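You operate a simulated robot arm through the tools that you are given. There is no shell and no other tool. Be economical: measure what you need, move in short steps, check, and stop when the job is done.

The job below is to be done with a simulated two-armed robot. You get a single attempt, and the scene is never put back.

## Task
Put the wiping pad on the top of the long grey bench away on the low rack. Stack the 140 L yellow block from the top of the long grey bench on top of the 120 L yellow block. Switch the tape arm on. Put the gap block with the smallest size on its label from the rubber mat on the shelf under the workbench. Fetch the coupling pin with the smallest size on its label from the rubber mat and stand it on the shelf under the workbench. Put the log card labelled "Lot 35" from the top of the sample bench on the lower shelf of the parts table and the log card labelled "Lot 25" on the lower shelf of the sample bench. Do these in any order. Set down upright: coupling pin. The tape arm goes clockwise seen from above, to its stop.

It is judged by the outcome, as a careful person would: the job done as asked, and still so three seconds after it is handed in. It fails if anything else is knocked over, pushed out of place, dropped, spilled or broken.

## Robot
Two 6-joint arms with two-finger grippers on one trunk, on a base that drives. Base frame: it is fixed to the floor where the robot stands at the start and does not move with it; the origin is under the middle of the robot, x ahead of it, y to its left, z up; the surface under the hand at the start is at about z = 0.8. Readings come in m, degrees, newtons and seconds.
The left shoulder is at the start at [0.07, 0.176, 1.065], the right one opposite. With the tool pointing down near the work surface each hand reaches from about 0.48 to 0.8 m from the robot's upright axis, wherever it stands, measured 20 degrees to its own side. Places, roughly: coupling pin [0.5, 4.5, 1]; gap block [0.5, 4.5, 1]; log card [0.75, 6.25, 1]; low rack (24x29 cm) [-5.92, 7.78, 0.2]; lower shelf of the parts table [-1.6, 7.3, 0.4]; lower shelf of the sample bench [0.6, 6.6, 0.4]; shelf under the workbench [0.4, 4.7, 0.4]; tape arm [0.7, 3.8, 1]; wiping pad (6x6x6 cm) [0.5, -0.1, 0.8]; yellow block [0.5, -2.25, 0.75]. Payload 2.45 kg a hand.
The tool frame of a hand sits at the grasp point between the pads (the TCP): z along the fingers, y along the line on which they close. The tips reach 0.026 m beyond it. Largest opening 0.096 m; the body of the gripper starts 0.069 m behind the TCP.
Orientation is that of the tool frame in the base frame, as [roll, pitch, yaw] about the fixed x, y, z axes, in that order (R = Rz(yaw) Ry(pitch) Rx(roll)). With the fingers straight down and closing along the base's y, the tool's x points along the base's -x, its y along +y and its z along -z.

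## Interface
- The arms move only by the tool arm_command. It takes "left_moves", "right_moves" or both (then of equal length, played together; a hand with none holds still); each is a list of rows, each a list of 7 numbers: the shift along the tool's x, y, z in units of 20 mm (1.0 is 20 mm), then the turn, a rotation vector about the tool's x, y, z in units of 6 degrees (1.0 is 6 degrees), then the finger opening in mm, from 0 to 96. In form: [[tx, ty, tz, rx, ry, rz, jaw], ...]. A call has 1 to 10 rows; each row shifts and turns the commanded pose from where the row before left it, along the tool's axes as they then stand. A call with a number of a shift or a turn outside -1 to 1 is refused whole. A row lasts 0.2 s, in which the tool goes at most 0.05 m and 8.6 degrees; a call with a longer step from one row to the next is refused whole, and so is a gripper value outside its range. Where a pose cannot be reached the arm comes as near as it can. A force on the tool above 40 N (or 10 N above the force at the start of the call, whichever is more), or a blocked arm, ends the call early, and 0.2 s more pass. Each finger halts on what it meets, pressing with about 36 N; the grip force reading is that of the motor and also rises with nothing between the fingers. The clock runs only during rows and for 0.2 s after the last one: add rows that do not move to give the fingers time. It gives the time, the measured TCP pose, the force on the tool (base axes), the opening and the grip force at its end, in the units of the frame above (readings bear some noise), with the torque about the TCP (base axes, N m) and any sound that the robot's microphone picked up.
- Cameras (640 x 400 px; columns grow to the right, rows downward): "scene" is now at [0.1305, -0.0291, 1.3818]; the picture's right is [-0.33, -0.94, 0.00], its down [-0.58, 0.21, -0.79] and it looks along [0.74, -0.26, -0.62] (base axes); focal length 294 px, centre (320, 200). "left" rides on the left gripper at [0.082, -0.003, -0.098] in its tool frame; the picture's right is [0.04, 1.00, 0.00], its down [-0.73, 0.03, -0.68] and it looks along [-0.68, 0.03, 0.73] (tool axes); focal length 256 px, centre (320, 200). "right" rides on the right gripper at [0.082, 0.003, -0.098] in its tool frame; the picture's right is [-0.04, 1.00, 0.00], its down [-0.73, -0.03, -0.68] and it looks along [-0.68, -0.03, 0.73] (tool axes); focal length 256 px, centre (320, 200). There is no depth. A picture from a camera that has moved, and an enlarged one, comes with that camera's place and axes in the base frame and with its lens.
- grab_frame(camera): a new picture of that camera. No time passes.
- move_column(by): slides the trunk up (or, below 0, down) by that many m; the arms and the scene camera ride with it, the base frame stays. It gives what a move gives, with no picture.
- drive_base(legs): drives the robot by 1 to 6 legs, each [ahead, left, turn to the left] in m, m and degrees, along the robot's own axes; the way and the turn of a leg run together, so that a leg with both is an arc; at most 1.5 m and 180 degrees a leg. The arms and the cameras ride along, it lands a little off, and it stops where it bumps. It gives what a move gives.
- turn_head(pan, tilt): turns the head with the scene camera to pan (to the left, within 86 degrees either way) and tilt (down, from -29 to 69), counted from straight ahead of the robot. It gives what a move gives.
- inspect(camera, box): a new picture of the part [left, top, right, bottom] of that camera's present view, enlarged. No time passes.
- finish_job(): hands the job in; it is judged then, once.

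Work in short steps. Places have to be worked out from the pictures, the camera data and where the tool is seen: move nearer, look again, correct. Check each grasp and each placing, and mend what went wrong. You have 196 turns and 172 pictures in all, those below and enlarged ones among them. Open the grippers and draw the arms clear of the work before you hand the job in, unless the task says otherwise; then end with one line.

The tools are called after ">>>" by a JSON object that holds its "fn" and its "kwargs". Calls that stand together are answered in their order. arm_command: Moves the arms, as the interface text tells. Its arguments: {"type":"object","properties":{"left_moves":{"type":"array"},"right_moves":{"type":"array"}},"required":[]} The other tools are called the same way: move_column (by) slides the trunk up or down; drive_base (legs) drives the base; turn_head (pan, tilt) turns the head that bears the scene camera; grab_frame (camera) takes a picture; inspect (camera, box) takes an enlarged picture of a part of a camera's view; finish_job () hands the job in.

At the start:

```text
time_s: 0.0
left_tcp_pos: [0.6408, 0.07, 1.0994]
left_tcp_rot: [-179.9, 0.0, 180.0]
left_force: [0.2, -0.8, 0.1]
left_ft_torque: [0.02, 0.0, 0.03]
left_opening: 0.0962
left_grip_force: 0.0
right_tcp_pos: [0.4381, -0.3024, 1.0467]
right_tcp_rot: [180.0, 0.0, 180.0]
right_force: [-0.1, -0.1, 0.6]
right_ft_torque: [0.02, -0.03, 0.0]
right_opening: 0.096
right_grip_force: 0.0
trunk travel left (down, up): [-0.55, 0.29]
robot x, y, heading: [-0.0046, -0.0006, 0.2]
head pan, tilt: [-19.5, 38.1]
```

scene: 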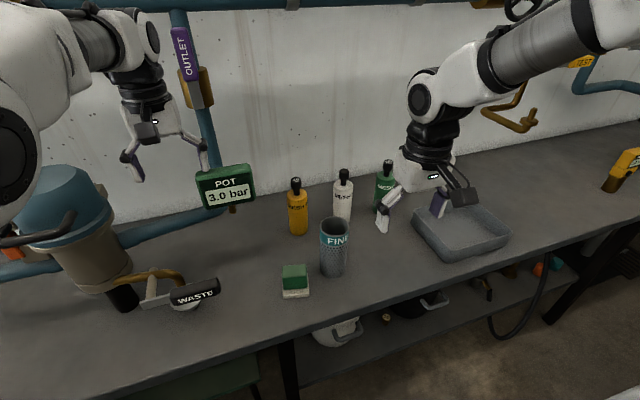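
right: 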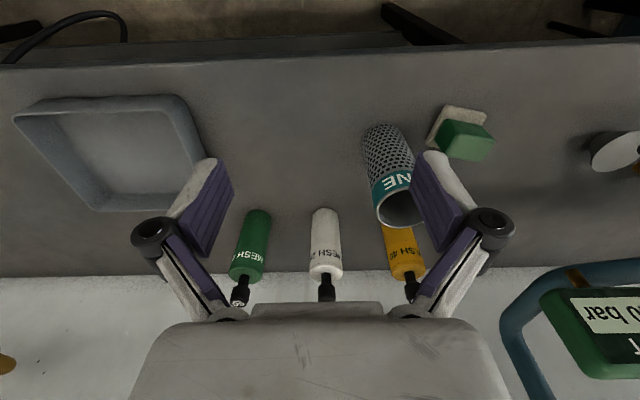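
left: 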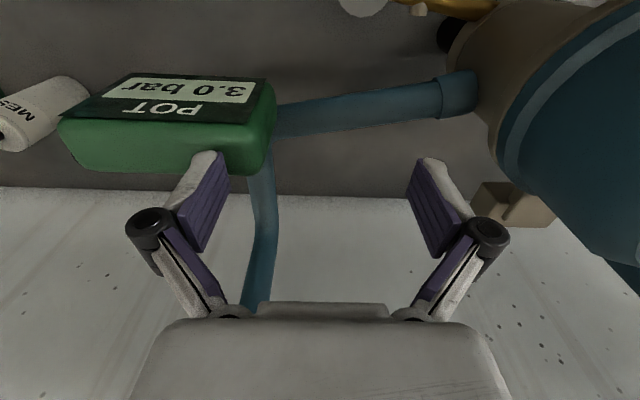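

The pad appears to be near (0.53, -0.11), right beside the mesh cup. I'll enlarge it to see its orientation before choosing the grip.

>>> {"fn": "inspect", "kwargs": {"camera": "scene", "box": [240, 200, 400, 320]}}

>>> {"fn": "inspect", "kwargs": {"camera": "right", "box": [340, 80, 540, 220]}}

```text
3.33 times, centred on (320, 260) of scene
camera zoom: at [0.1305, -0.0291, 1.3818], right [-0.33, -0.94, 0.0], down [-0.58, 0.21, -0.79], along [0.74, -0.26, -0.62], focal length 978 px, centre (320, 0)
```

zoom: 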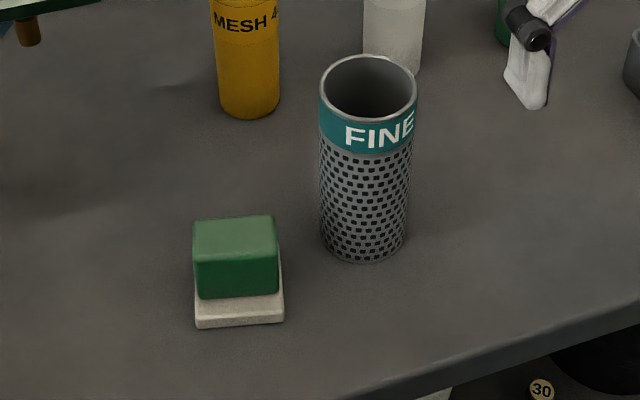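

```text
2.86 times, centred on (440, 150) of right
camera zoom: at [0.356, -0.3003, 1.1436], right [0.04, 1.0, 0.0], down [0.73, -0.03, 0.68], along [0.68, -0.03, -0.73], focal length 731 px, centre (-23, 343)
```

zoom: 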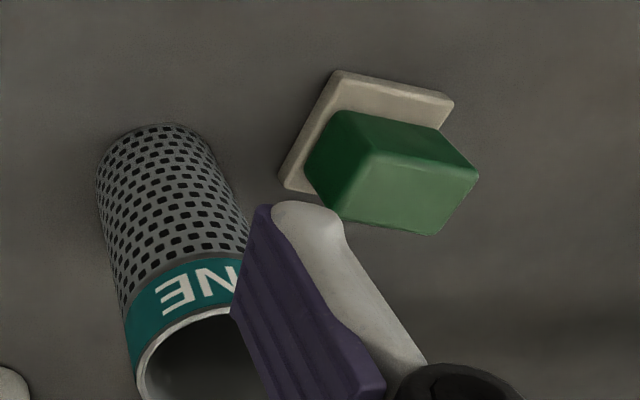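

The pad sits at about (0.539, -0.111), turned roughly -13°, and the cup top is at about z 0.95. I'll grip across x so both fingers stay clear of the cup. The left hand goes up and out of the way while the right hand turns and moves over the pad.

>>> {"fn": "arm_command", "kwargs": {"left_moves": [[0, 0, -1, 0, 0, 0, 96], [0, 0, -1, 0, 0, 0, 96], [0, 0, -1, 0, 0, 0, 96], [0, 0, -1, 0, 0, 0, 96], [0, 0, -1, 0, 0, 0, 96], [0, 0.6, -1, 0, 0, 0, 96], [0, 0.6, -1, 0, 0, 0, 96], [0, 0.6, -1, 0, 0, 0, 96], [0, 0.6, -1, 0, 0, 0, 96], [0, 0.6, -1, 0, 0, 0, 96]], "right_moves": [[-0.297, 0.562, 0, 0, 0, 1, 96], [-0.237, 0.59, 0, 0, 0, 1, 96], [-0.174, 0.612, 0, 0, 0, 1, 96], [-0.109, 0.626, 0, 0, 0, 1, 96], [-0.043, 0.634, 0, 0, 0, 1, 96], [0.024, 0.635, 0, 0, 0, 1, 96], [0.09, 0.629, 0, 0, 0, 1, 96], [0.155, 0.616, 0, 0, 0, 1, 96], [0.219, 0.597, 0, 0, 0, 1, 96], [0.28, 0.57, 0, 0, 0, 1, 96]]}}

```text
time_s: 2.2
left_tcp_pos: [0.6066, 0.1401, 1.2742]
left_tcp_rot: [-179.9, 0.1, 180.0]
left_force: [0.1, 0.4, -1.3]
left_ft_torque: [-0.02, -0.01, 0.01]
left_opening: 0.0959
left_grip_force: 0.0
left hand out of reach, approached as far as the arm can: row 6, 7, 8, 9, 10
right_tcp_pos: [0.497, -0.1892, 1.0472]
right_tcp_rot: [180.0, 0.0, 119.9]
right_force: [0.2, 0.3, -0.3]
right_ft_torque: [-0.01, -0.05, -0.01]
right_opening: 0.0963
right_grip_force: 0.1
trunk travel left (down, up): [-0.55, 0.29]
robot x, y, heading: [0.0021, 0.003, -0.1]
head pan, tilt: [-19.5, 38.1]
```

The move is tracking well, so I'll finish the turn and translation.

>>> {"fn": "arm_command", "kwargs": {"right_moves": [[0.338, 0.538, 0, 0, 0, 1, 96], [0.392, 0.5, 0, 0, 0, 1, 96], [0.442, 0.456, 0, 0, 0, 1, 96], [0.488, 0.407, 0, 0, 0, 1, 96], [0.528, 0.354, 0, 0, 0, 1, 96], [0.562, 0.297, 0, 0, 0, 1, 96], [0.59, 0.237, 0, 0, 0, 1, 96]]}}

>>> {"fn": "grab_frame", "kwargs": {"camera": "right"}}

>>> {"fn": "grab_frame", "kwargs": {"camera": "scene"}}

```text
time_s: 3.8
left_tcp_pos: [0.607, 0.1385, 1.2728]
left_tcp_rot: [-180.0, 0.1, -180.0]
left_force: [1.9, 0.1, -0.5]
left_ft_torque: [0.0, -0.01, -0.01]
left_opening: 0.096
left_grip_force: 0.0
right_tcp_pos: [0.5402, -0.1135, 1.0532]
right_tcp_rot: [179.7, -0.7, 77.6]
right_force: [0.2, 0.3, 0.6]
right_ft_torque: [-0.02, -0.02, -0.02]
right_opening: 0.0961
right_grip_force: 0.0
trunk travel left (down, up): [-0.55, 0.29]
robot x, y, heading: [-0.0026, 0.0014, -0.0]
head pan, tilt: [-19.5, 38.1]
```

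```text
166 pictures are left
camera right: at [0.56, -0.0375, 1.1496], right [0.97, -0.25, 0.0], down [-0.19, -0.72, 0.67], along [-0.17, -0.65, -0.74], focal length 256 px, centre (320, 200)
```

right: 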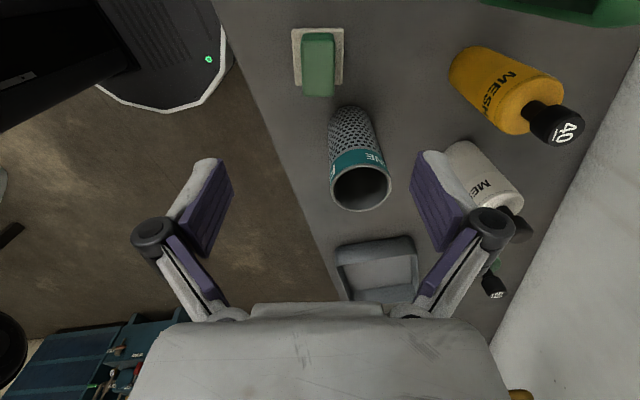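

```text
165 pictures are left
camera scene: at [0.1305, -0.0289, 1.3818], right [-0.33, -0.94, 0.0], down [-0.58, 0.21, -0.79], along [0.74, -0.26, -0.62], focal length 294 px, centre (320, 200)
```

scene: 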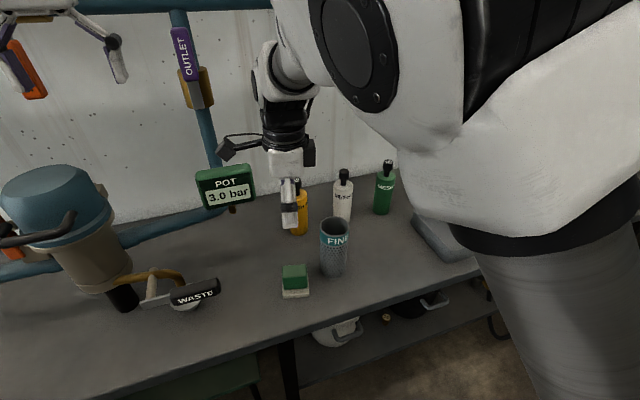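

The hand sits centred over the pad and the green grip is about 33 mm wide along the closing line. I'll go straight down to z≈0.853.

>>> {"fn": "arm_command", "kwargs": {"right_moves": [[0, 0, 1, 0, 0, 0, 96], [0, 0, 1, 0, 0, 0, 96], [0, 0, 1, 0, 0, 0, 96], [0, 0, 1, 0, 0, 0, 96], [0, 0, 1, 0, 0, 0, 96], [0, 0, 1, 0, 0, 0, 96], [0, 0, 1, 0, 0, 0, 96], [0, 0, 1, 0, 0, 0, 96], [0, 0, 1, 0, 0, 0, 96], [0, 0, 0.9, 0, 0, 0, 96]]}}

>>> {"fn": "grab_frame", "kwargs": {"camera": "right"}}

>>> {"fn": "inspect", "kwargs": {"camera": "scene", "box": [220, 180, 380, 300]}}

```text
time_s: 6.0
left_tcp_pos: [0.6076, 0.1383, 1.2726]
left_tcp_rot: [-180.0, 0.0, -179.9]
left_force: [0.7, 0.3, -0.4]
left_ft_torque: [0.01, 0.0, -0.01]
left_opening: 0.0958
left_grip_force: 0.1
right_tcp_pos: [0.5458, -0.1229, 0.8539]
right_tcp_rot: [-179.3, -2.5, 75.5]
right_force: [0.0, 0.3, 0.0]
right_ft_torque: [0.01, 0.02, -0.01]
right_opening: 0.096
right_grip_force: 0.0
trunk travel left (down, up): [-0.55, 0.29]
robot x, y, heading: [0.0003, 0.0004, -0.1]
head pan, tilt: [-19.5, 38.1]
```

```text
164 pictures are left
camera right: at [0.5679, -0.0489, 0.9544], right [0.96, -0.29, -0.01], down [-0.21, -0.73, 0.65], along [-0.2, -0.62, -0.76], focal length 256 px, centre (320, 200)
```

right: 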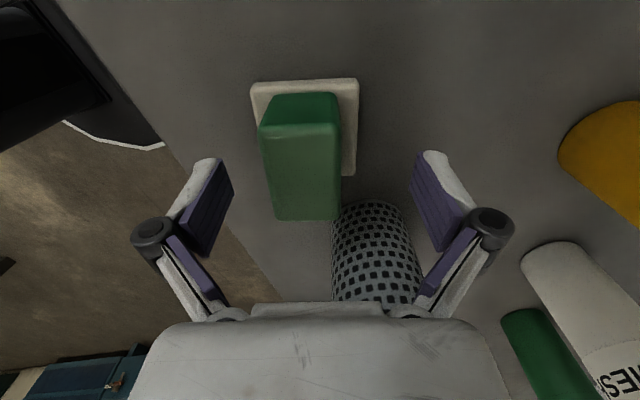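

```text
3.33 times, centred on (300, 240) of scene
camera zoom: at [0.1311, -0.0289, 1.3817], right [-0.33, -0.94, 0.0], down [-0.58, 0.21, -0.79], along [0.74, -0.26, -0.62], focal length 978 px, centre (387, 67)
```

zoom: 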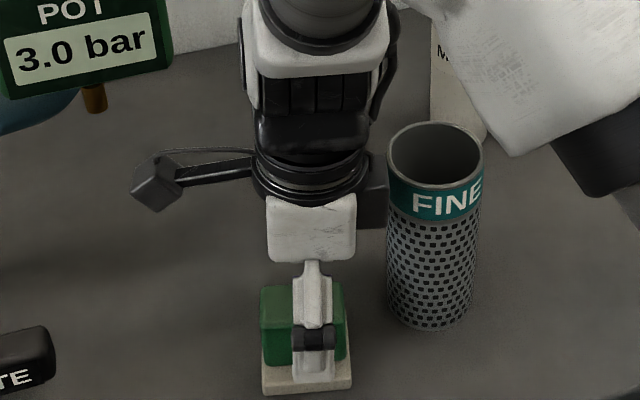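

The hand drifted about 1 cm in +x and toward the cup, so I'll correct for that and then close.

>>> {"fn": "arm_command", "kwargs": {"right_moves": [[0.3, -0.25, 0, 0, 0, 0, 96], [0.3, -0.25, 0, 0, 0, 0, 96], [0, 0, 0, 0, 0, 0, 60], [0, 0, 0, 0, 0, 0, 20], [0, 0, 0, 0, 0, 0, 20], [0, 0, 0, 0, 0, 0, 20]]}}

>>> {"fn": "grab_frame", "kwargs": {"camera": "right"}}

```text
time_s: 7.4
left_tcp_pos: [0.607, 0.1388, 1.2747]
left_tcp_rot: [-179.9, 0.1, -179.9]
left_force: [0.1, -0.5, -0.2]
left_ft_torque: [-0.02, 0.02, -0.01]
left_opening: 0.0961
left_grip_force: 0.1
right_tcp_pos: [0.5426, -0.12, 0.8522]
right_tcp_rot: [-179.1, -2.5, 75.3]
right_force: [-1.1, 0.2, 2.7]
right_ft_torque: [-0.01, -0.01, -0.04]
right_opening: 0.0353
right_grip_force: 36.4
right hand out of reach, approached as far as the arm can: row 1, 2
trunk travel left (down, up): [-0.55, 0.29]
robot x, y, heading: [0.0009, -0.0002, 0.3]
head pan, tilt: [-19.5, 38.1]
```

```text
162 pictures are left
camera right: at [0.5663, -0.048, 0.9527], right [0.96, -0.29, -0.02], down [-0.21, -0.73, 0.65], along [-0.2, -0.61, -0.76], focal length 256 px, centre (320, 200)
```

right: 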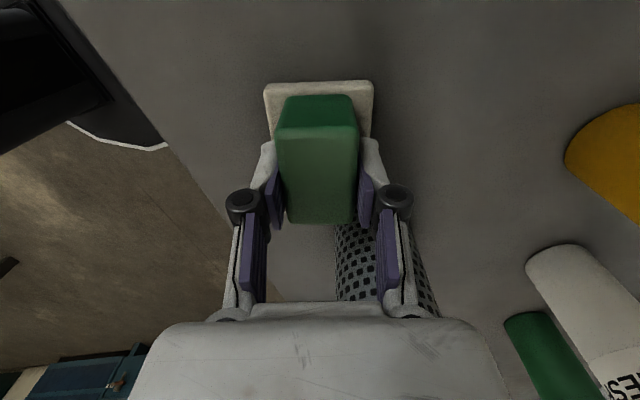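

The pad is gripped, with a 35 mm opening and 36 N. I'll lift it straight up.

>>> {"fn": "arm_command", "kwargs": {"right_moves": [[0, 0, -1, 0, 0, 0, 20], [0, 0, -1, 0, 0, 0, 20], [0, 0, -1, 0, 0, 0, 20], [0, 0, -1, 0, 0, 0, 20], [0, 0, -1, 0, 0, 0, 20], [0, 0, -1, 0, 0, 0, 20], [0, 0, -1, 0, 0, 0, 20], [0, 0, -1, 0, 0, 0, 20], [0, 0, -1, 0, 0, 0, 20], [0, 0, -1, 0, 0, 0, 20]]}}

>>> {"fn": "turn_head", "kwargs": {"pan": -80, "tilt": 25}}

>>> {"fn": "grab_frame", "kwargs": {"camera": "scene"}}

```text
time_s: 8.5
left_tcp_pos: [0.606, 0.1379, 1.2735]
left_tcp_rot: [180.0, 0.2, -179.9]
left_force: [-0.4, 0.0, 0.6]
left_ft_torque: [0.07, 0.01, 0.02]
left_opening: 0.0959
left_grip_force: 0.1
right_tcp_pos: [0.5188, -0.119, 0.8653]
right_tcp_rot: [-170.7, -0.7, 75.6]
right_force: [-0.2, -0.2, 0.3]
right_ft_torque: [0.0, -0.03, 0.01]
right_opening: 0.0379
right_grip_force: 0.5
trunk travel left (down, up): [-0.55, 0.29]
robot x, y, heading: [-0.003, -0.0015, 0.1]
head pan, tilt: [-19.5, 38.1]
stopped in row 5 (right hand): the arm was blocked; the commanded pose is now the measured one
```

```text
time_s: 9.8
left_tcp_pos: [0.6074, 0.1377, 1.2733]
left_tcp_rot: [-180.0, 0.1, 180.0]
left_force: [0.6, -0.3, 0.0]
left_ft_torque: [-0.01, -0.01, 0.0]
left_opening: 0.0961
left_grip_force: 0.1
right_tcp_pos: [0.519, -0.1198, 0.8662]
right_tcp_rot: [-170.8, -0.7, 75.6]
right_force: [0.1, -0.2, -0.7]
right_ft_torque: [0.02, 0.01, -0.01]
right_opening: 0.0391
right_grip_force: 0.2
trunk travel left (down, up): [-0.55, 0.29]
robot x, y, heading: [0.0013, -0.002, 0.2]
head pan, tilt: [-80.0, 25.0]
```

```text
161 pictures are left
camera scene: at [0.0654, -0.0909, 1.4022], right [-0.98, -0.17, 0.0], down [-0.07, 0.42, -0.91], along [0.16, -0.89, -0.42], focal length 294 px, centre (320, 200)
```

scene: 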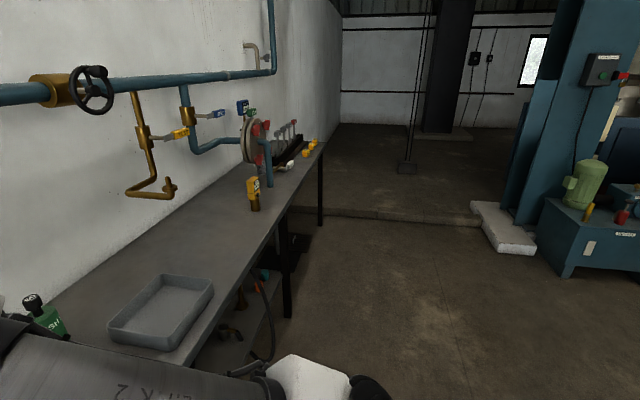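

The lift was blocked and the grip force fell away. I'll check where the pad is now.

>>> {"fn": "turn_head", "kwargs": {"pan": -10, "tilt": 40}}

>>> {"fn": "grab_frame", "kwargs": {"camera": "right"}}

>>> {"fn": "grab_frame", "kwargs": {"camera": "scene"}}

```text
time_s: 11.2
left_tcp_pos: [0.6069, 0.1383, 1.2736]
left_tcp_rot: [180.0, 0.2, 180.0]
left_force: [-1.0, 0.7, 0.5]
left_ft_torque: [0.0, -0.02, -0.01]
left_opening: 0.0958
left_grip_force: 0.1
right_tcp_pos: [0.5199, -0.1203, 0.8652]
right_tcp_rot: [-170.8, -0.7, 75.5]
right_force: [0.5, 0.2, -0.1]
right_ft_torque: [-0.01, -0.02, -0.01]
right_opening: 0.0393
right_grip_force: 0.1
trunk travel left (down, up): [-0.55, 0.29]
robot x, y, heading: [0.0006, 0.0027, 0.3]
head pan, tilt: [-10.0, 40.0]
```

```text
160 pictures are left
camera right: at [0.5568, -0.0476, 0.9624], right [0.95, -0.28, -0.16], down [-0.11, -0.74, 0.67], along [-0.31, -0.61, -0.73], focal length 256 px, centre (320, 200)
```

right: 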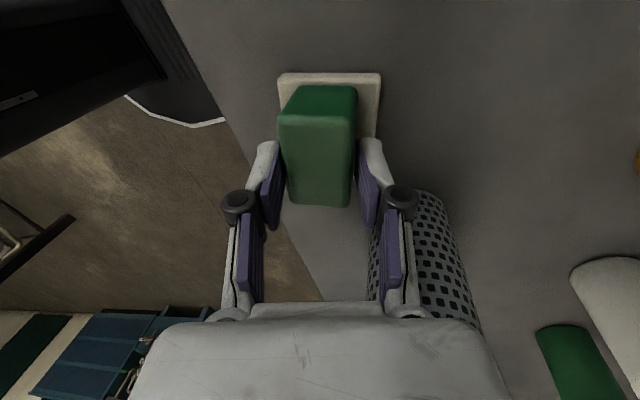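

```text
159 pictures are left
camera scene: at [0.133, -0.015, 1.3789], right [-0.17, -0.98, 0.0], down [-0.63, 0.11, -0.77], along [0.75, -0.13, -0.64], focal length 294 px, centre (320, 200)
```

scene: 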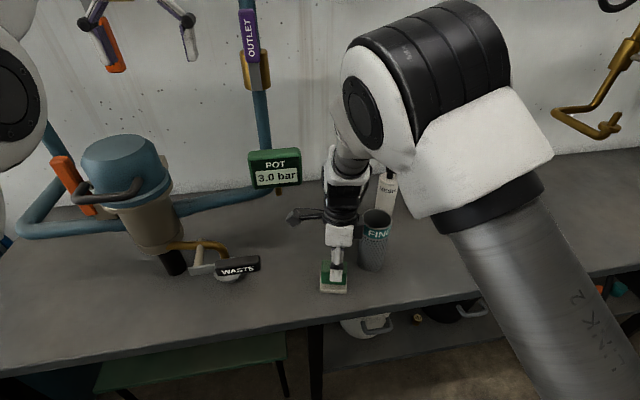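

The pad is still standing on the bench, but the right arm is folded up near a limit. I'll open the hand and raise it with the trunk, which keeps the joints as they are.

>>> {"fn": "arm_command", "kwargs": {"right_moves": [[0, 0, 0, 0, 0, 0, 90], [0, 0, 0, 0, 0, 0, 90], [0, 0, 0, 0, 0, 0, 90]]}}

>>> {"fn": "move_column", "kwargs": {"by": 0.2}}

>>> {"fn": "grab_frame", "kwargs": {"camera": "scene"}}

>>> {"fn": "grab_frame", "kwargs": {"camera": "right"}}

```text
time_s: 12.0
left_tcp_pos: [0.6072, 0.1382, 1.2723]
left_tcp_rot: [-179.9, 0.1, -180.0]
left_force: [1.1, 0.7, 0.2]
left_ft_torque: [-0.01, -0.04, 0.01]
left_opening: 0.0962
left_grip_force: 0.0
right_tcp_pos: [0.5198, -0.1196, 0.8641]
right_tcp_rot: [-170.8, -0.7, 75.6]
right_force: [-1.1, 0.2, -0.4]
right_ft_torque: [0.03, -0.01, 0.03]
right_opening: 0.0899
right_grip_force: 0.0
trunk travel left (down, up): [-0.55, 0.29]
robot x, y, heading: [0.0019, 0.0016, -0.0]
head pan, tilt: [-10.0, 40.0]
```

```text
time_s: 14.1
left_tcp_pos: [0.6068, 0.138, 1.4725]
left_tcp_rot: [-180.0, 0.1, 180.0]
left_force: [0.4, -0.2, 0.3]
left_ft_torque: [-0.06, 0.04, -0.03]
left_opening: 0.0958
left_grip_force: 0.0
right_tcp_pos: [0.519, -0.1199, 1.0658]
right_tcp_rot: [-170.8, -0.7, 75.6]
right_force: [0.2, 0.2, -0.6]
right_ft_torque: [0.0, 0.04, 0.0]
right_opening: 0.0902
right_grip_force: 0.0
trunk travel left (down, up): [-0.75, 0.09]
robot x, y, heading: [-0.0015, -0.0008, 0.2]
head pan, tilt: [-10.0, 40.0]
```

```text
158 pictures are left
camera scene: at [0.1332, -0.0149, 1.5788], right [-0.17, -0.98, 0.0], down [-0.63, 0.11, -0.77], along [0.75, -0.13, -0.64], focal length 294 px, centre (320, 200)
```

scene: 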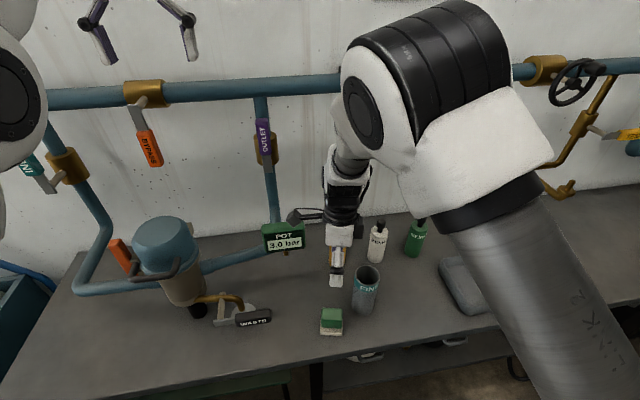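

```text
157 pictures are left
camera right: at [0.5569, -0.0476, 1.1621], right [0.95, -0.28, -0.16], down [-0.11, -0.74, 0.67], along [-0.31, -0.61, -0.73], focal length 256 px, centre (320, 200)
```

right: 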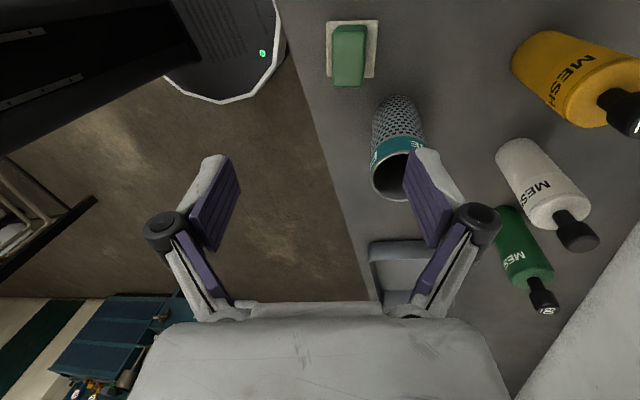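

The hand is clear of the pad, which is now at about (0.516, -0.115). I'll turn back to a comfortable yaw of about 165° and grip along the pad's long axis with a narrower opening, which leaves about 3 cm to the cup.

>>> {"fn": "arm_command", "kwargs": {"right_moves": [[0, 0, 0, -0.77, 0, -0.5, 76], [0, 0, 0, -0.77, 0, -0.5, 76], [0, 0, 0, 0, 0, -1, 76], [0, 0, 0, 0, 0, -1, 76], [0, 0, 0, 0, 0, -1, 76], [0, 0, 0, 0, 0, -1, 76], [0, 0, 0, 0, 0, -1, 76], [0, 0, 0, 0, 0, -1, 76], [0, 0, 0, 0, 0, -1, 76], [0, 0, 0, 0, 0, -1, 76]]}}

>>> {"fn": "arm_command", "kwargs": {"right_moves": [[0, 0, 0, 0, 0, -1, 76], [0, 0, 0, 0, 0, -1, 76], [0, 0, 0, 0, 0, -1, 76], [0, 0, 0, 0, 0, -1, 76], [0, 0, 0, 0, 0, -1, 76], [0, 0, 0, 0, 0, -1, 76]]}}

>>> {"fn": "grab_frame", "kwargs": {"camera": "right"}}

```text
time_s: 16.3
left_tcp_pos: [0.6076, 0.1385, 1.4721]
left_tcp_rot: [180.0, 0.1, -179.9]
left_force: [-0.4, -0.7, 0.3]
left_ft_torque: [0.0, -0.04, -0.02]
left_opening: 0.0961
left_grip_force: 0.1
right_tcp_pos: [0.5202, -0.1294, 1.0619]
right_tcp_rot: [178.2, -3.9, 127.2]
right_force: [0.3, 0.3, -0.2]
right_ft_torque: [-0.01, 0.0, -0.01]
right_opening: 0.0759
right_grip_force: 0.0
trunk travel left (down, up): [-0.75, 0.09]
robot x, y, heading: [0.0017, 0.0014, -0.1]
head pan, tilt: [-10.0, 40.0]
```

```text
time_s: 17.7
left_tcp_pos: [0.6066, 0.1386, 1.4723]
left_tcp_rot: [-180.0, 0.1, -179.9]
left_force: [-0.5, -0.5, 0.7]
left_ft_torque: [-0.01, 0.0, 0.0]
left_opening: 0.0959
left_grip_force: 0.1
right_tcp_pos: [0.5233, -0.1304, 1.0699]
right_tcp_rot: [175.9, -1.2, 163.1]
right_force: [-0.2, -0.3, 0.7]
right_ft_torque: [0.03, -0.02, 0.03]
right_opening: 0.076
right_grip_force: 0.0
trunk travel left (down, up): [-0.75, 0.09]
robot x, y, heading: [-0.0007, -0.0024, 0.0]
head pan, tilt: [-10.0, 40.0]
```

```text
156 pictures are left
camera right: at [0.4452, -0.1115, 1.1681], right [0.33, 0.94, 0.07], down [0.69, -0.29, 0.66], along [0.64, -0.17, -0.75], focal length 256 px, centre (320, 200)
```

right: 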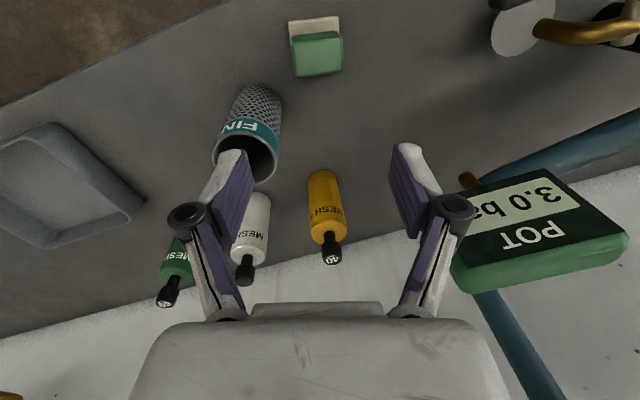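

The pad is at (0.511, -0.114) with its axis needing yaw ≈165°. I'll correct the tilt and offset at this height.

>>> {"fn": "arm_command", "kwargs": {"right_moves": [[0.4, 0.31, 0, 0.68, 0.2, -0.35, 76], [0.39, 0.31, 0, 0, 0, 0, 76], [0, 0, 0, 0, 0, 0, 76]]}}

>>> {"fn": "grab_frame", "kwargs": {"camera": "right"}}

```text
time_s: 18.5
left_tcp_pos: [0.6084, 0.1386, 1.4728]
left_tcp_rot: [179.9, 0.2, -180.0]
left_force: [0.6, -0.3, -0.9]
left_ft_torque: [0.0, -0.02, 0.01]
left_opening: 0.0962
left_grip_force: 0.0
right_tcp_pos: [0.5257, -0.1388, 1.073]
right_tcp_rot: [179.7, -2.0, 165.0]
right_force: [0.3, 1.0, 0.5]
right_ft_torque: [-0.02, -0.02, -0.03]
right_opening: 0.0759
right_grip_force: 0.1
right hand out of reach, approached as far as the arm can: row 1, 2
trunk travel left (down, up): [-0.75, 0.09]
robot x, y, heading: [-0.0025, 0.0019, 0.1]
head pan, tilt: [-10.0, 40.0]
```

```text
155 pictures are left
camera right: at [0.4501, -0.1167, 1.1725], right [0.3, 0.95, 0.0], down [0.72, -0.23, 0.65], along [0.62, -0.19, -0.76], focal length 256 px, centre (320, 200)
```

right: 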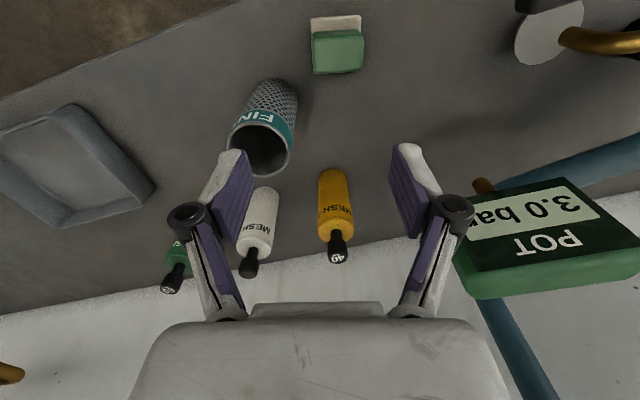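

The target is too near the body for this arm. I'll drive back 0.1 m and left 0.1 m, which puts the pad in the middle of the right arm's range.

>>> {"fn": "drive_base", "kwargs": {"legs": [[-0.1, 0.1, 0]]}}

>>> {"fn": "arm_command", "kwargs": {"right_moves": [[-1, -0.7, 0, 0, 0.3, 0, 76], [-1, -0.7, 0, 0, 0, 0, 76], [-1, -0.7, 0, 0, 0, 0, 76], [-1, -0.5, 0, 0, 0, 0, 76], [0, 0, 0, 0, 0, 0, 76]]}}

>>> {"fn": "grab_frame", "kwargs": {"camera": "right"}}

```text
time_s: 19.9
left_tcp_pos: [0.5089, 0.2368, 1.4725]
left_tcp_rot: [179.9, 0.0, 180.0]
left_force: [0.2, -0.7, -0.2]
left_ft_torque: [0.03, 0.03, -0.01]
left_opening: 0.0962
left_grip_force: 0.1
right_tcp_pos: [0.4261, -0.0381, 1.0704]
right_tcp_rot: [179.9, -2.2, 165.2]
right_force: [0.5, -0.1, -0.1]
right_ft_torque: [0.04, 0.05, -0.01]
right_opening: 0.0763
right_grip_force: 0.1
trunk travel left (down, up): [-0.75, 0.09]
robot x, y, heading: [-0.0989, 0.1004, 0.1]
head pan, tilt: [-10.0, 40.0]
```

```text
time_s: 21.1
left_tcp_pos: [0.5075, 0.2385, 1.4729]
left_tcp_rot: [180.0, 0.0, -180.0]
left_force: [-0.6, -0.1, 0.4]
left_ft_torque: [-0.01, 0.02, 0.0]
left_opening: 0.0962
left_grip_force: 0.1
right_tcp_pos: [0.4879, -0.1102, 1.0648]
right_tcp_rot: [179.8, -4.0, 165.1]
right_force: [0.1, 0.4, -0.5]
right_ft_torque: [-0.02, -0.03, -0.01]
right_opening: 0.0766
right_grip_force: 0.1
trunk travel left (down, up): [-0.75, 0.09]
robot x, y, heading: [-0.1014, 0.0967, 0.2]
head pan, tilt: [-10.0, 40.0]
```

```text
154 pictures are left
camera right: at [0.4164, -0.0888, 1.1676], right [0.29, 0.96, 0.0], down [0.75, -0.23, 0.63], along [0.6, -0.18, -0.78], focal length 256 px, centre (320, 200)
```

right: 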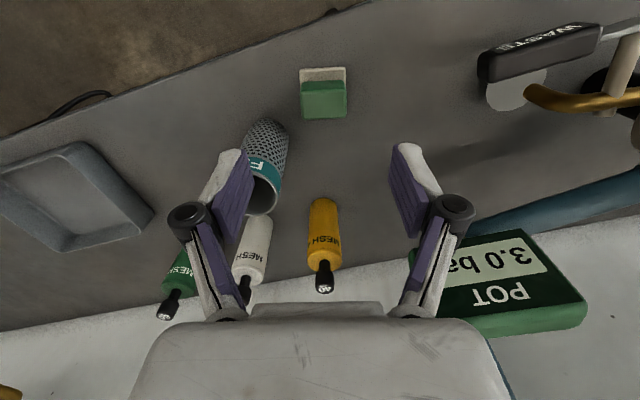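

The pad is about 19 mm ahead of the TCP. I'll correct the position and pitch, then lower with the trunk.

>>> {"fn": "arm_command", "kwargs": {"right_moves": [[-0.47, 0.08, 0, 0, -0.67, 0, 76], [-0.47, 0.07, 0, 0, 0, 0, 76], [0, 0, 0, 0, 0, 0, 76]]}}

>>> {"fn": "move_column", "kwargs": {"by": -0.13}}

>>> {"fn": "grab_frame", "kwargs": {"camera": "right"}}

```text
time_s: 21.9
left_tcp_pos: [0.5068, 0.2383, 1.4729]
left_tcp_rot: [-180.0, 0.1, 179.9]
left_force: [0.1, 0.1, -0.7]
left_ft_torque: [-0.01, -0.01, -0.02]
left_opening: 0.0956
left_grip_force: 0.0
right_tcp_pos: [0.5079, -0.1114, 1.0643]
right_tcp_rot: [179.8, 0.2, 165.1]
right_force: [0.1, 0.1, 0.4]
right_ft_torque: [-0.03, 0.0, -0.02]
right_opening: 0.076
right_grip_force: 0.1
trunk travel left (down, up): [-0.75, 0.09]
robot x, y, heading: [-0.0979, 0.1006, -0.0]
head pan, tilt: [-10.0, 40.0]
```

```text
time_s: 23.4
left_tcp_pos: [0.5069, 0.2384, 1.3419]
left_tcp_rot: [-180.0, 0.1, 180.0]
left_force: [-0.5, -0.9, 0.2]
left_ft_torque: [0.02, 0.01, 0.0]
left_opening: 0.0959
left_grip_force: 0.0
right_tcp_pos: [0.5081, -0.1109, 0.9345]
right_tcp_rot: [179.8, 0.0, 165.1]
right_force: [0.9, 0.0, 1.3]
right_ft_torque: [-0.02, 0.02, 0.0]
right_opening: 0.0759
right_grip_force: 0.0
trunk travel left (down, up): [-0.62, 0.22]
robot x, y, heading: [-0.0999, 0.097, 0.3]
head pan, tilt: [-10.0, 40.0]
```

```text
153 pictures are left
camera right: at [0.4286, -0.0886, 1.0315], right [0.29, 0.96, 0.0], down [0.7, -0.22, 0.68], along [0.65, -0.2, -0.73], focal length 256 px, centre (320, 200)
```

right: 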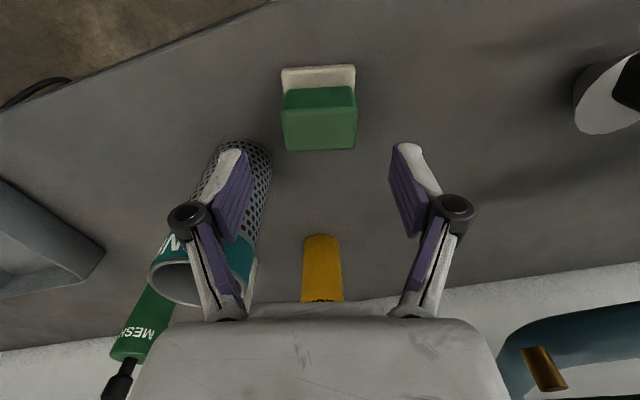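

The hand is aligned and the cup clearance is about 2 cm. I'll go down the last 85 mm and grip.

>>> {"fn": "move_column", "kwargs": {"by": -0.085}}

>>> {"fn": "arm_command", "kwargs": {"right_moves": [[0, 0, 0, 0, 0, 0, 40], [0, 0, 0, 0, 0, 0, 30], [0, 0, 0, 0, 0, 0, 30], [0, 0, 0, 0, 0, 0, 30]]}}

>>> {"fn": "grab_frame", "kwargs": {"camera": "right"}}

```text
time_s: 24.7
left_tcp_pos: [0.5081, 0.2384, 1.2575]
left_tcp_rot: [180.0, 0.0, 180.0]
left_force: [0.2, -0.4, 0.3]
left_ft_torque: [0.0, -0.04, -0.01]
left_opening: 0.096
left_grip_force: 0.1
right_tcp_pos: [0.5088, -0.1117, 0.849]
right_tcp_rot: [179.7, 0.3, 165.1]
right_force: [0.2, 0.4, 0.9]
right_ft_torque: [0.0, -0.03, -0.04]
right_opening: 0.0761
right_grip_force: 0.1
trunk travel left (down, up): [-0.535, 0.305]
robot x, y, heading: [-0.0982, 0.0953, 0.1]
head pan, tilt: [-10.0, 40.0]
```

```text
time_s: 25.7
left_tcp_pos: [0.5065, 0.2374, 1.2576]
left_tcp_rot: [180.0, 0.1, 180.0]
left_force: [0.6, 0.6, 0.1]
left_ft_torque: [0.02, -0.03, -0.02]
left_opening: 0.096
left_grip_force: 0.2
right_tcp_pos: [0.5061, -0.1103, 0.8498]
right_tcp_rot: [179.8, 0.0, 165.1]
right_force: [2.5, -0.9, 8.7]
right_ft_torque: [0.04, 0.0, 0.02]
right_opening: 0.0552
right_grip_force: 36.0
trunk travel left (down, up): [-0.535, 0.305]
robot x, y, heading: [-0.1004, 0.0978, 0.1]
head pan, tilt: [-10.0, 40.0]
```

```text
152 pictures are left
camera right: at [0.4284, -0.0885, 0.947], right [0.29, 0.96, 0.0], down [0.7, -0.22, 0.68], along [0.65, -0.2, -0.73], focal length 256 px, centre (320, 200)
```

right: 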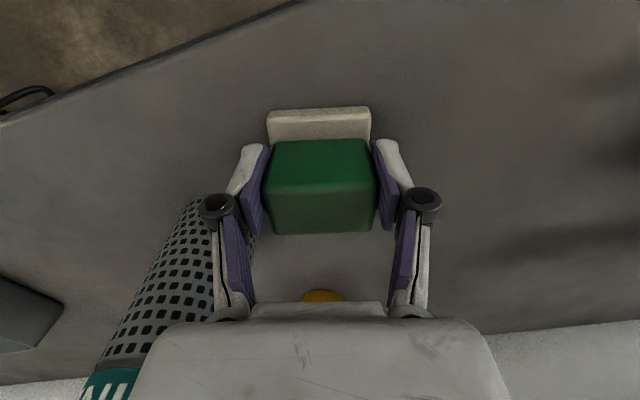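

The pad is held at 55 mm with 36 N. I'll raise the trunk, then back off from the bench and look around.

>>> {"fn": "move_column", "kwargs": {"by": 0.2}}

>>> {"fn": "drive_base", "kwargs": {"legs": [[-0.3, 0, 0]]}}

>>> {"fn": "turn_head", "kwargs": {"pan": -60, "tilt": 25}}

>>> {"fn": "grab_frame", "kwargs": {"camera": "scene"}}

>>> {"fn": "grab_frame", "kwargs": {"camera": "right"}}

```text
time_s: 27.8
left_tcp_pos: [0.5072, 0.238, 1.4574]
left_tcp_rot: [180.0, 0.1, -179.9]
left_force: [-0.6, 0.1, 0.1]
left_ft_torque: [0.01, 0.0, -0.02]
left_opening: 0.0962
left_grip_force: 0.0
right_tcp_pos: [0.5078, -0.1106, 1.0507]
right_tcp_rot: [179.8, 0.0, 165.1]
right_force: [1.1, 0.9, -1.1]
right_ft_torque: [0.0, 0.01, -0.02]
right_opening: 0.0552
right_grip_force: 35.9
trunk travel left (down, up): [-0.735, 0.105]
robot x, y, heading: [-0.1012, 0.1009, 0.1]
head pan, tilt: [-10.0, 40.0]
```

```text
time_s: 29.9
left_tcp_pos: [0.2092, 0.2375, 1.4569]
left_tcp_rot: [180.0, 0.1, 180.0]
left_force: [-0.2, 0.2, -0.1]
left_ft_torque: [0.04, 0.0, -0.02]
left_opening: 0.0961
left_grip_force: 0.1
right_tcp_pos: [0.2085, -0.1115, 1.048]
right_tcp_rot: [179.7, -0.1, 165.1]
right_force: [0.3, -0.3, -1.5]
right_ft_torque: [-0.01, -0.01, -0.01]
right_opening: 0.0551
right_grip_force: 35.9
trunk travel left (down, up): [-0.735, 0.105]
robot x, y, heading: [-0.401, 0.0972, 0.3]
head pan, tilt: [-10.0, 40.0]
```

```text
time_s: 31.1
left_tcp_pos: [0.2058, 0.2371, 1.4563]
left_tcp_rot: [-180.0, 0.0, -179.9]
left_force: [0.2, 1.4, -0.1]
left_ft_torque: [0.03, -0.01, -0.04]
left_opening: 0.0958
left_grip_force: 0.1
right_tcp_pos: [0.2079, -0.1131, 1.0483]
right_tcp_rot: [179.8, 0.0, 165.2]
right_force: [-0.2, 0.0, -1.1]
right_ft_torque: [0.02, 0.0, 0.0]
right_opening: 0.0551
right_grip_force: 35.5
trunk travel left (down, up): [-0.735, 0.105]
robot x, y, heading: [-0.4008, 0.1032, -0.3]
head pan, tilt: [-60.0, 25.0]
```

```text
151 pictures are left
camera scene: at [-0.3048, 0.0191, 1.5871], right [-0.87, -0.5, 0.0], down [-0.21, 0.37, -0.91], along [0.45, -0.78, -0.42], focal length 294 px, centre (320, 200)
```

scene: 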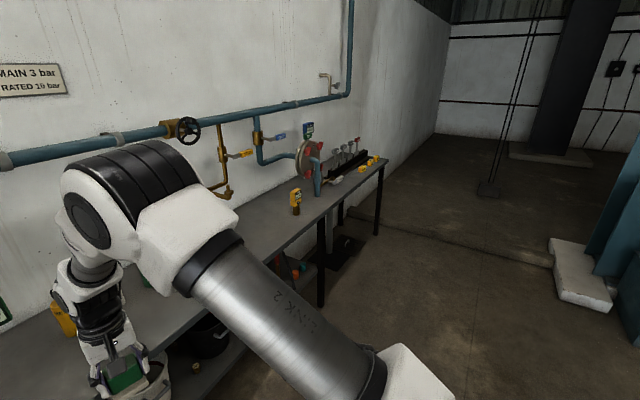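

```text
150 pictures are left
camera right: at [0.1281, -0.0894, 1.146], right [0.3, 0.96, 0.0], down [0.7, -0.22, 0.68], along [0.65, -0.2, -0.73], focal length 256 px, centre (320, 200)
```

right: 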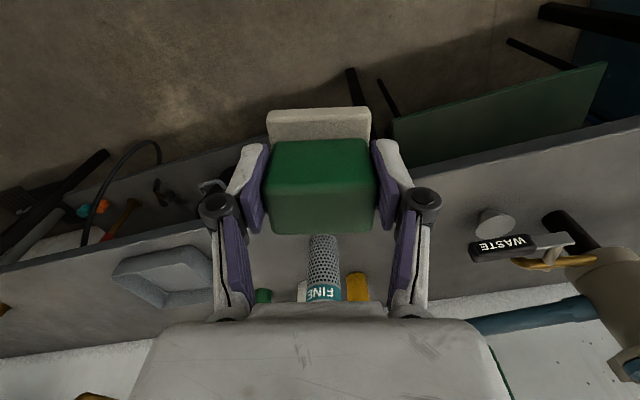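

The pad is secure. I'll drive along the bench to the yellow blocks near y=-2.3, keeping x≈-0.4, and look at them.

>>> {"fn": "drive_base", "kwargs": {"legs": [[0, -1.25, 0], [0, -1.25, 0]]}}

>>> {"fn": "turn_head", "kwargs": {"pan": 0, "tilt": 32}}

>>> {"fn": "grab_frame", "kwargs": {"camera": "scene"}}

```text
time_s: 43.5
left_tcp_pos: [0.1849, -2.2807, 1.4584]
left_tcp_rot: [179.8, 0.1, 179.2]
left_force: [0.2, -0.4, 0.1]
left_ft_torque: [-0.02, -0.01, 0.01]
left_opening: 0.096
left_grip_force: 0.1
right_tcp_pos: [0.1811, -2.63, 1.0492]
right_tcp_rot: [179.8, 0.0, 164.2]
right_force: [0.4, 0.0, -1.0]
right_ft_torque: [0.01, 0.03, -0.05]
right_opening: 0.0552
right_grip_force: 35.8
trunk travel left (down, up): [-0.735, 0.105]
robot x, y, heading: [-0.4259, -2.4083, -0.8]
head pan, tilt: [-60.0, 25.0]
stopped in leg 2: the robot was blocked; the commanded pose is now the measured one
```

```text
time_s: 44.8
left_tcp_pos: [0.1849, -2.2803, 1.4578]
left_tcp_rot: [-180.0, 0.1, 179.2]
left_force: [0.5, -0.3, -0.3]
left_ft_torque: [0.02, 0.01, -0.01]
left_opening: 0.0961
left_grip_force: 0.1
right_tcp_pos: [0.1807, -2.6283, 1.0498]
right_tcp_rot: [179.8, 0.0, 164.2]
right_force: [0.4, 0.4, -0.3]
right_ft_torque: [-0.02, 0.0, -0.02]
right_opening: 0.0554
right_grip_force: 35.7
trunk travel left (down, up): [-0.735, 0.105]
robot x, y, heading: [-0.4211, -2.408, -0.4]
head pan, tilt: [0.0, 32.0]
```

```text
149 pictures are left
camera scene: at [-0.285, -2.4109, 1.5761], right [-0.02, -1.0, 0.0], down [-0.53, 0.01, -0.85], along [0.85, -0.01, -0.53], focal length 294 px, centre (320, 200)
```

scene: 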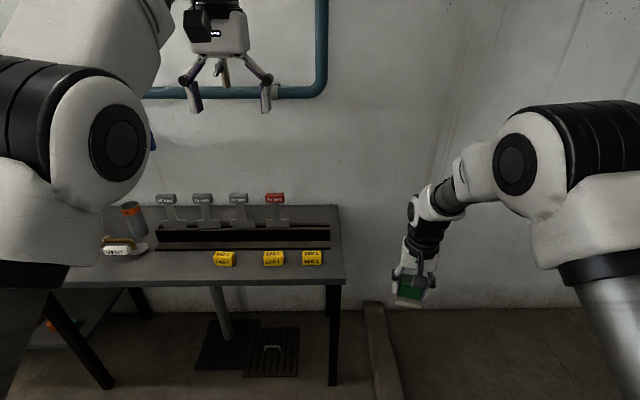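

A floor curb at y≈-2.76 stopped the base. Three yellow blocks lie on the bench ahead, so I'll read their labels.

>>> {"fn": "inspect", "kwargs": {"camera": "scene", "box": [200, 225, 340, 285]}}

```text
4.57 times, centred on (270, 255) of scene
camera zoom: at [-0.285, -2.4109, 1.5761], right [-0.02, -1.0, 0.0], down [-0.53, 0.01, -0.85], along [0.85, -0.01, -0.53], focal length 1342 px, centre (549, -51)
```

zoom: 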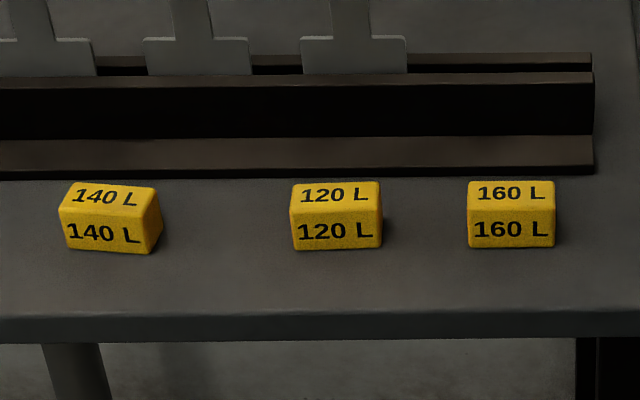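

The 140 L block is at about (0.59, -2.04) and slightly turned, the 120 L at (0.60, -2.23), and the 160 L at (0.60, -2.39). I'll move up so the left hand covers the first two.

>>> {"fn": "drive_base", "kwargs": {"legs": [[0, 0.06, 0], [0.4, 0, 0.4]]}}

>>> {"fn": "turn_head", "kwargs": {"pan": 12, "tilt": 50}}

>>> {"fn": "grab_frame", "kwargs": {"camera": "scene"}}

```text
time_s: 47.9
left_tcp_pos: [0.589, -2.2121, 1.458]
left_tcp_rot: [180.0, 0.2, 179.9]
left_force: [0.2, -0.2, -0.4]
left_ft_torque: [0.04, -0.04, 0.03]
left_opening: 0.0958
left_grip_force: 0.1
right_tcp_pos: [0.5908, -2.5616, 1.0502]
right_tcp_rot: [179.8, 0.2, 165.1]
right_force: [-0.3, 0.7, -0.1]
right_ft_torque: [-0.03, 0.0, 0.01]
right_opening: 0.0551
right_grip_force: 35.9
trunk travel left (down, up): [-0.735, 0.105]
robot x, y, heading: [-0.0173, -2.3506, 0.0]
head pan, tilt: [0.0, 32.0]
```

```text
time_s: 48.7
left_tcp_pos: [0.592, -2.2125, 1.4574]
left_tcp_rot: [-180.0, -0.1, -180.0]
left_force: [-0.1, 0.2, -0.5]
left_ft_torque: [0.0, -0.03, 0.0]
left_opening: 0.096
left_grip_force: 0.0
right_tcp_pos: [0.5922, -2.562, 1.0491]
right_tcp_rot: [179.8, 0.0, 165.1]
right_force: [-0.8, -0.2, -1.0]
right_ft_torque: [-0.01, 0.01, -0.02]
right_opening: 0.0551
right_grip_force: 36.0
trunk travel left (down, up): [-0.735, 0.105]
robot x, y, heading: [-0.0157, -2.3491, 0.1]
head pan, tilt: [12.0, 50.0]
```

```text
147 pictures are left
camera scene: at [0.1095, -2.3354, 1.5497], right [0.21, -0.98, 0.0], down [-0.75, -0.16, -0.64], along [0.63, 0.13, -0.77], focal length 294 px, centre (320, 200)
```

scene: 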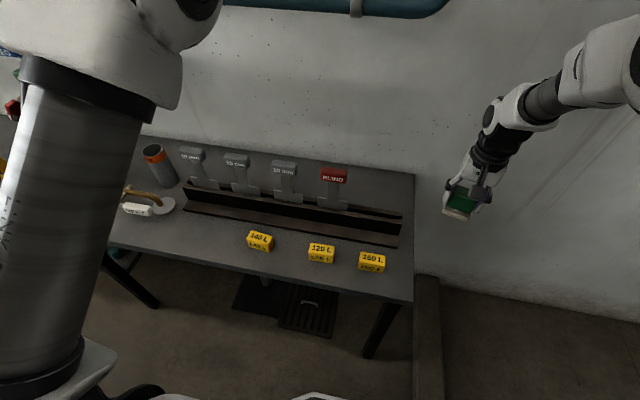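

I'll enlarge the blocks and work out their exact positions.

>>> {"fn": "inspect", "kwargs": {"camera": "scene", "box": [235, 220, 395, 280]}}

```text
4.00 times, centred on (315, 250) of scene
camera zoom: at [0.1095, -2.3354, 1.5497], right [0.21, -0.98, 0.0], down [-0.75, -0.16, -0.64], along [0.63, 0.13, -0.77], focal length 1174 px, centre (340, 0)
```

zoom: 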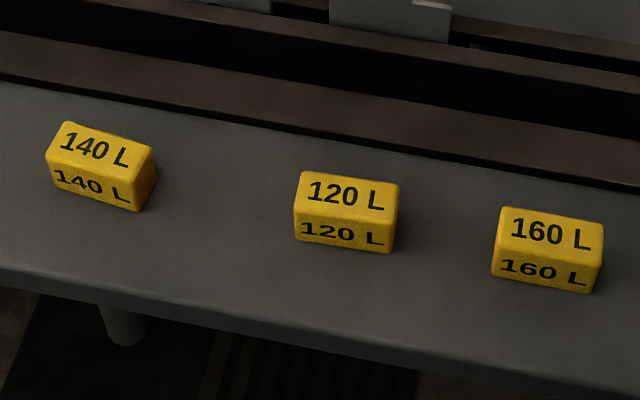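

The bench surface is at z≈0.80. The 140 L block is at (0.513, -2.079) with its axis at yaw 171.6°, and the 120 L at (0.516, -2.257) with yaw about 183.8°; both are about 68×32×45 mm. I'll set the base a little back and start the left hand over the 140.

>>> {"fn": "drive_base", "kwargs": {"legs": [[-0.08, -0.03, 0]]}}

>>> {"fn": "move_column", "kwargs": {"by": -0.15}}

>>> {"fn": "arm_command", "kwargs": {"left_moves": [[0.05, 0.815, 1, 0, 0, 0.14, 96], [0.05, 0.815, 1, 0, 0, 0.14, 96], [0.05, 0.815, 1, 0, 0, 0.14, 96], [0.05, 0.815, 1, 0, 0, 0.14, 96], [0.05, 0.815, 1, 0, 0, 0.14, 96], [0.05, 0.815, 1, 0, 0, 0.14, 96], [0.05, 0.815, 1, 0, 0, 0.14, 96], [0.05, 0.815, 1, 0, 0, 0.14, 96], [0.05, 0.815, 1, 0, 0, 0.14, 96], [0.05, 0.815, 1, 0, 0, 0.14, 96]]}}

>>> {"fn": "grab_frame", "kwargs": {"camera": "left"}}

```text
time_s: 49.7
left_tcp_pos: [0.5162, -2.241, 1.4564]
left_tcp_rot: [-180.0, -0.2, 179.9]
left_force: [0.5, 0.3, -0.6]
left_ft_torque: [-0.02, 0.01, -0.01]
left_opening: 0.0958
left_grip_force: 0.0
right_tcp_pos: [0.5148, -2.5918, 1.048]
right_tcp_rot: [179.9, -0.2, 165.1]
right_force: [0.0, -0.4, -0.8]
right_ft_torque: [0.0, 0.05, -0.02]
right_opening: 0.0549
right_grip_force: 35.9
trunk travel left (down, up): [-0.735, 0.105]
robot x, y, heading: [-0.095, -2.3776, -0.1]
head pan, tilt: [12.0, 50.0]
```

```text
time_s: 51.5
left_tcp_pos: [0.5116, -2.2423, 1.3073]
left_tcp_rot: [180.0, 0.2, -180.0]
left_force: [-0.4, 0.3, 0.0]
left_ft_torque: [0.01, -0.04, -0.01]
left_opening: 0.0959
left_grip_force: 0.0
right_tcp_pos: [0.5129, -2.5917, 0.9]
right_tcp_rot: [179.7, 0.0, 165.1]
right_force: [0.2, 0.9, -1.0]
right_ft_torque: [0.02, 0.0, -0.03]
right_opening: 0.0553
right_grip_force: 36.2
trunk travel left (down, up): [-0.585, 0.255]
robot x, y, heading: [-0.0963, -2.3816, -0.2]
head pan, tilt: [12.0, 50.0]
```

```text
time_s: 53.7
left_tcp_pos: [0.5141, -2.0783, 1.1073]
left_tcp_rot: [-179.9, 0.1, 171.6]
left_force: [0.1, -0.1, 0.5]
left_ft_torque: [-0.02, -0.02, 0.01]
left_opening: 0.0961
left_grip_force: 0.0
right_tcp_pos: [0.5131, -2.5907, 0.8994]
right_tcp_rot: [179.8, 0.0, 165.2]
right_force: [-0.1, 0.4, -1.8]
right_ft_torque: [0.01, 0.04, -0.02]
right_opening: 0.0553
right_grip_force: 35.8
trunk travel left (down, up): [-0.585, 0.255]
robot x, y, heading: [-0.0905, -2.3815, -0.1]
head pan, tilt: [12.0, 50.0]
```

```text
145 pictures are left
camera left: at [0.4338, -2.0694, 1.205], right [0.11, 0.99, 0.0], down [0.73, -0.08, 0.68], along [0.68, -0.07, -0.73], focal length 256 px, centre (320, 200)
```

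left: 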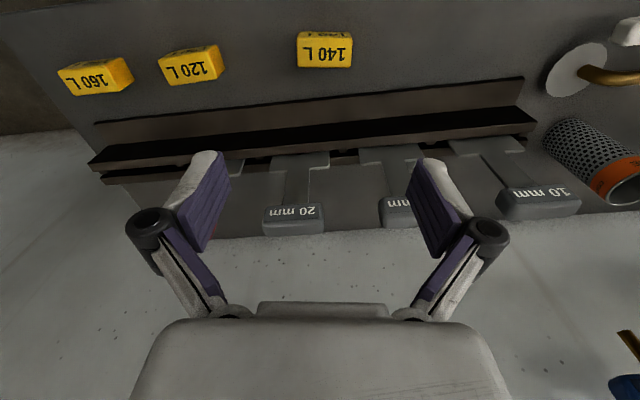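

The alignment is good, with the block about 4 mm to +y. I'll go down with a small correction.

>>> {"fn": "arm_command", "kwargs": {"left_moves": [[0, 0.2, 1, 0, 0, 0, 96], [0, 0, 1, 0, 0, 0, 96], [0, 0, 1, 0, 0, 0, 96], [0, 0, 1, 0, 0, 0, 96], [0, 0, 1, 0, 0, 0, 96], [0, 0, 1, 0, 0, 0, 96], [0, 0, 1, 0, 0, 0, 96], [0, 0, 1, 0, 0, 0, 96], [0, 0, 1, 0, 0, 0, 96]]}}

>>> {"fn": "grab_frame", "kwargs": {"camera": "left"}}

```text
time_s: 55.7
left_tcp_pos: [0.5138, -2.0749, 0.9255]
left_tcp_rot: [179.9, 0.0, 171.7]
left_force: [0.8, 1.0, -0.6]
left_ft_torque: [0.02, -0.01, -0.01]
left_opening: 0.0959
left_grip_force: 0.1
right_tcp_pos: [0.5123, -2.5907, 0.8994]
right_tcp_rot: [179.7, 0.0, 165.1]
right_force: [-0.2, -0.5, -1.8]
right_ft_torque: [0.03, 0.04, -0.02]
right_opening: 0.0552
right_grip_force: 35.8
trunk travel left (down, up): [-0.585, 0.255]
robot x, y, heading: [-0.0949, -2.3795, -0.0]
head pan, tilt: [12.0, 50.0]
```

```text
144 pictures are left
camera left: at [0.4335, -2.066, 1.0236], right [0.11, 0.99, 0.0], down [0.73, -0.08, 0.68], along [0.68, -0.07, -0.73], focal length 256 px, centre (320, 200)
```

left: 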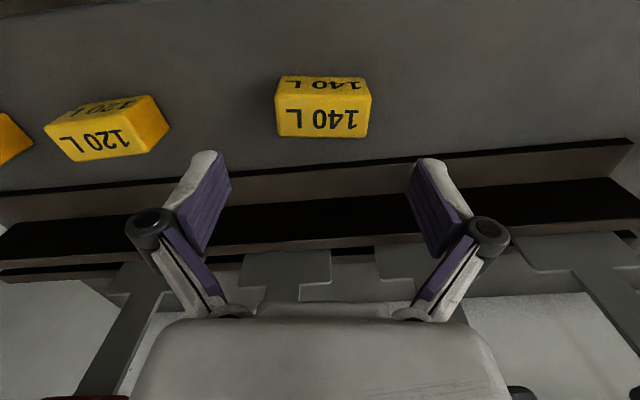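

The block is centred within 3 mm. I'll go down to z≈0.835 and close.

>>> {"fn": "arm_command", "kwargs": {"left_moves": [[-0.05, 0.1, 1, 0, 0, 0, 96], [0, 0, 1, 0, 0, 0, 96], [0, 0, 1, 0, 0, 0, 96], [0, 0, 1, 0, 0, 0, 96], [0, 0, 0.5, 0, 0, 0, 96], [0, 0, 0, 0, 0, 0, 60], [0, 0, 0, 0, 0, 0, 45], [0, 0, 0, 0, 0, 0, 45], [0, 0, 0, 0, 0, 0, 45]]}}

>>> {"fn": "grab_frame", "kwargs": {"camera": "left"}}

```text
time_s: 57.7
left_tcp_pos: [0.5159, -2.0734, 0.8379]
left_tcp_rot: [-180.0, 0.1, 171.7]
left_force: [0.3, 0.8, 1.9]
left_ft_torque: [0.0, -0.02, 0.02]
left_opening: 0.0692
left_grip_force: 36.1
right_tcp_pos: [0.5127, -2.5921, 0.8993]
right_tcp_rot: [179.8, 0.1, 165.1]
right_force: [0.0, -0.3, -1.0]
right_ft_torque: [0.01, 0.04, -0.01]
right_opening: 0.0553
right_grip_force: 35.7
trunk travel left (down, up): [-0.585, 0.255]
robot x, y, heading: [-0.0929, -2.3775, -0.1]
head pan, tilt: [12.0, 50.0]
```

```text
143 pictures are left
camera left: at [0.4353, -2.064, 0.9348], right [0.11, 0.99, 0.0], down [0.73, -0.08, 0.68], along [0.68, -0.07, -0.73], focal length 256 px, centre (320, 200)
```

left: 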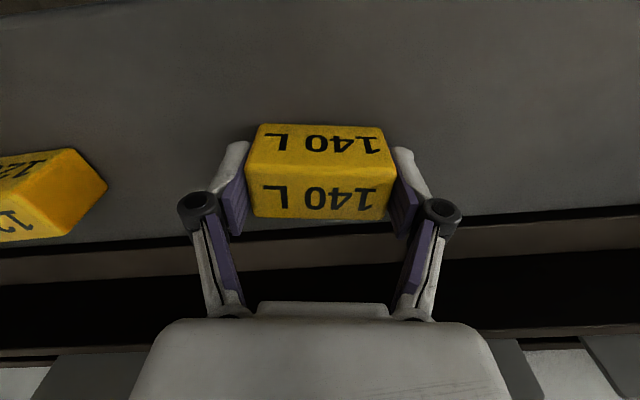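

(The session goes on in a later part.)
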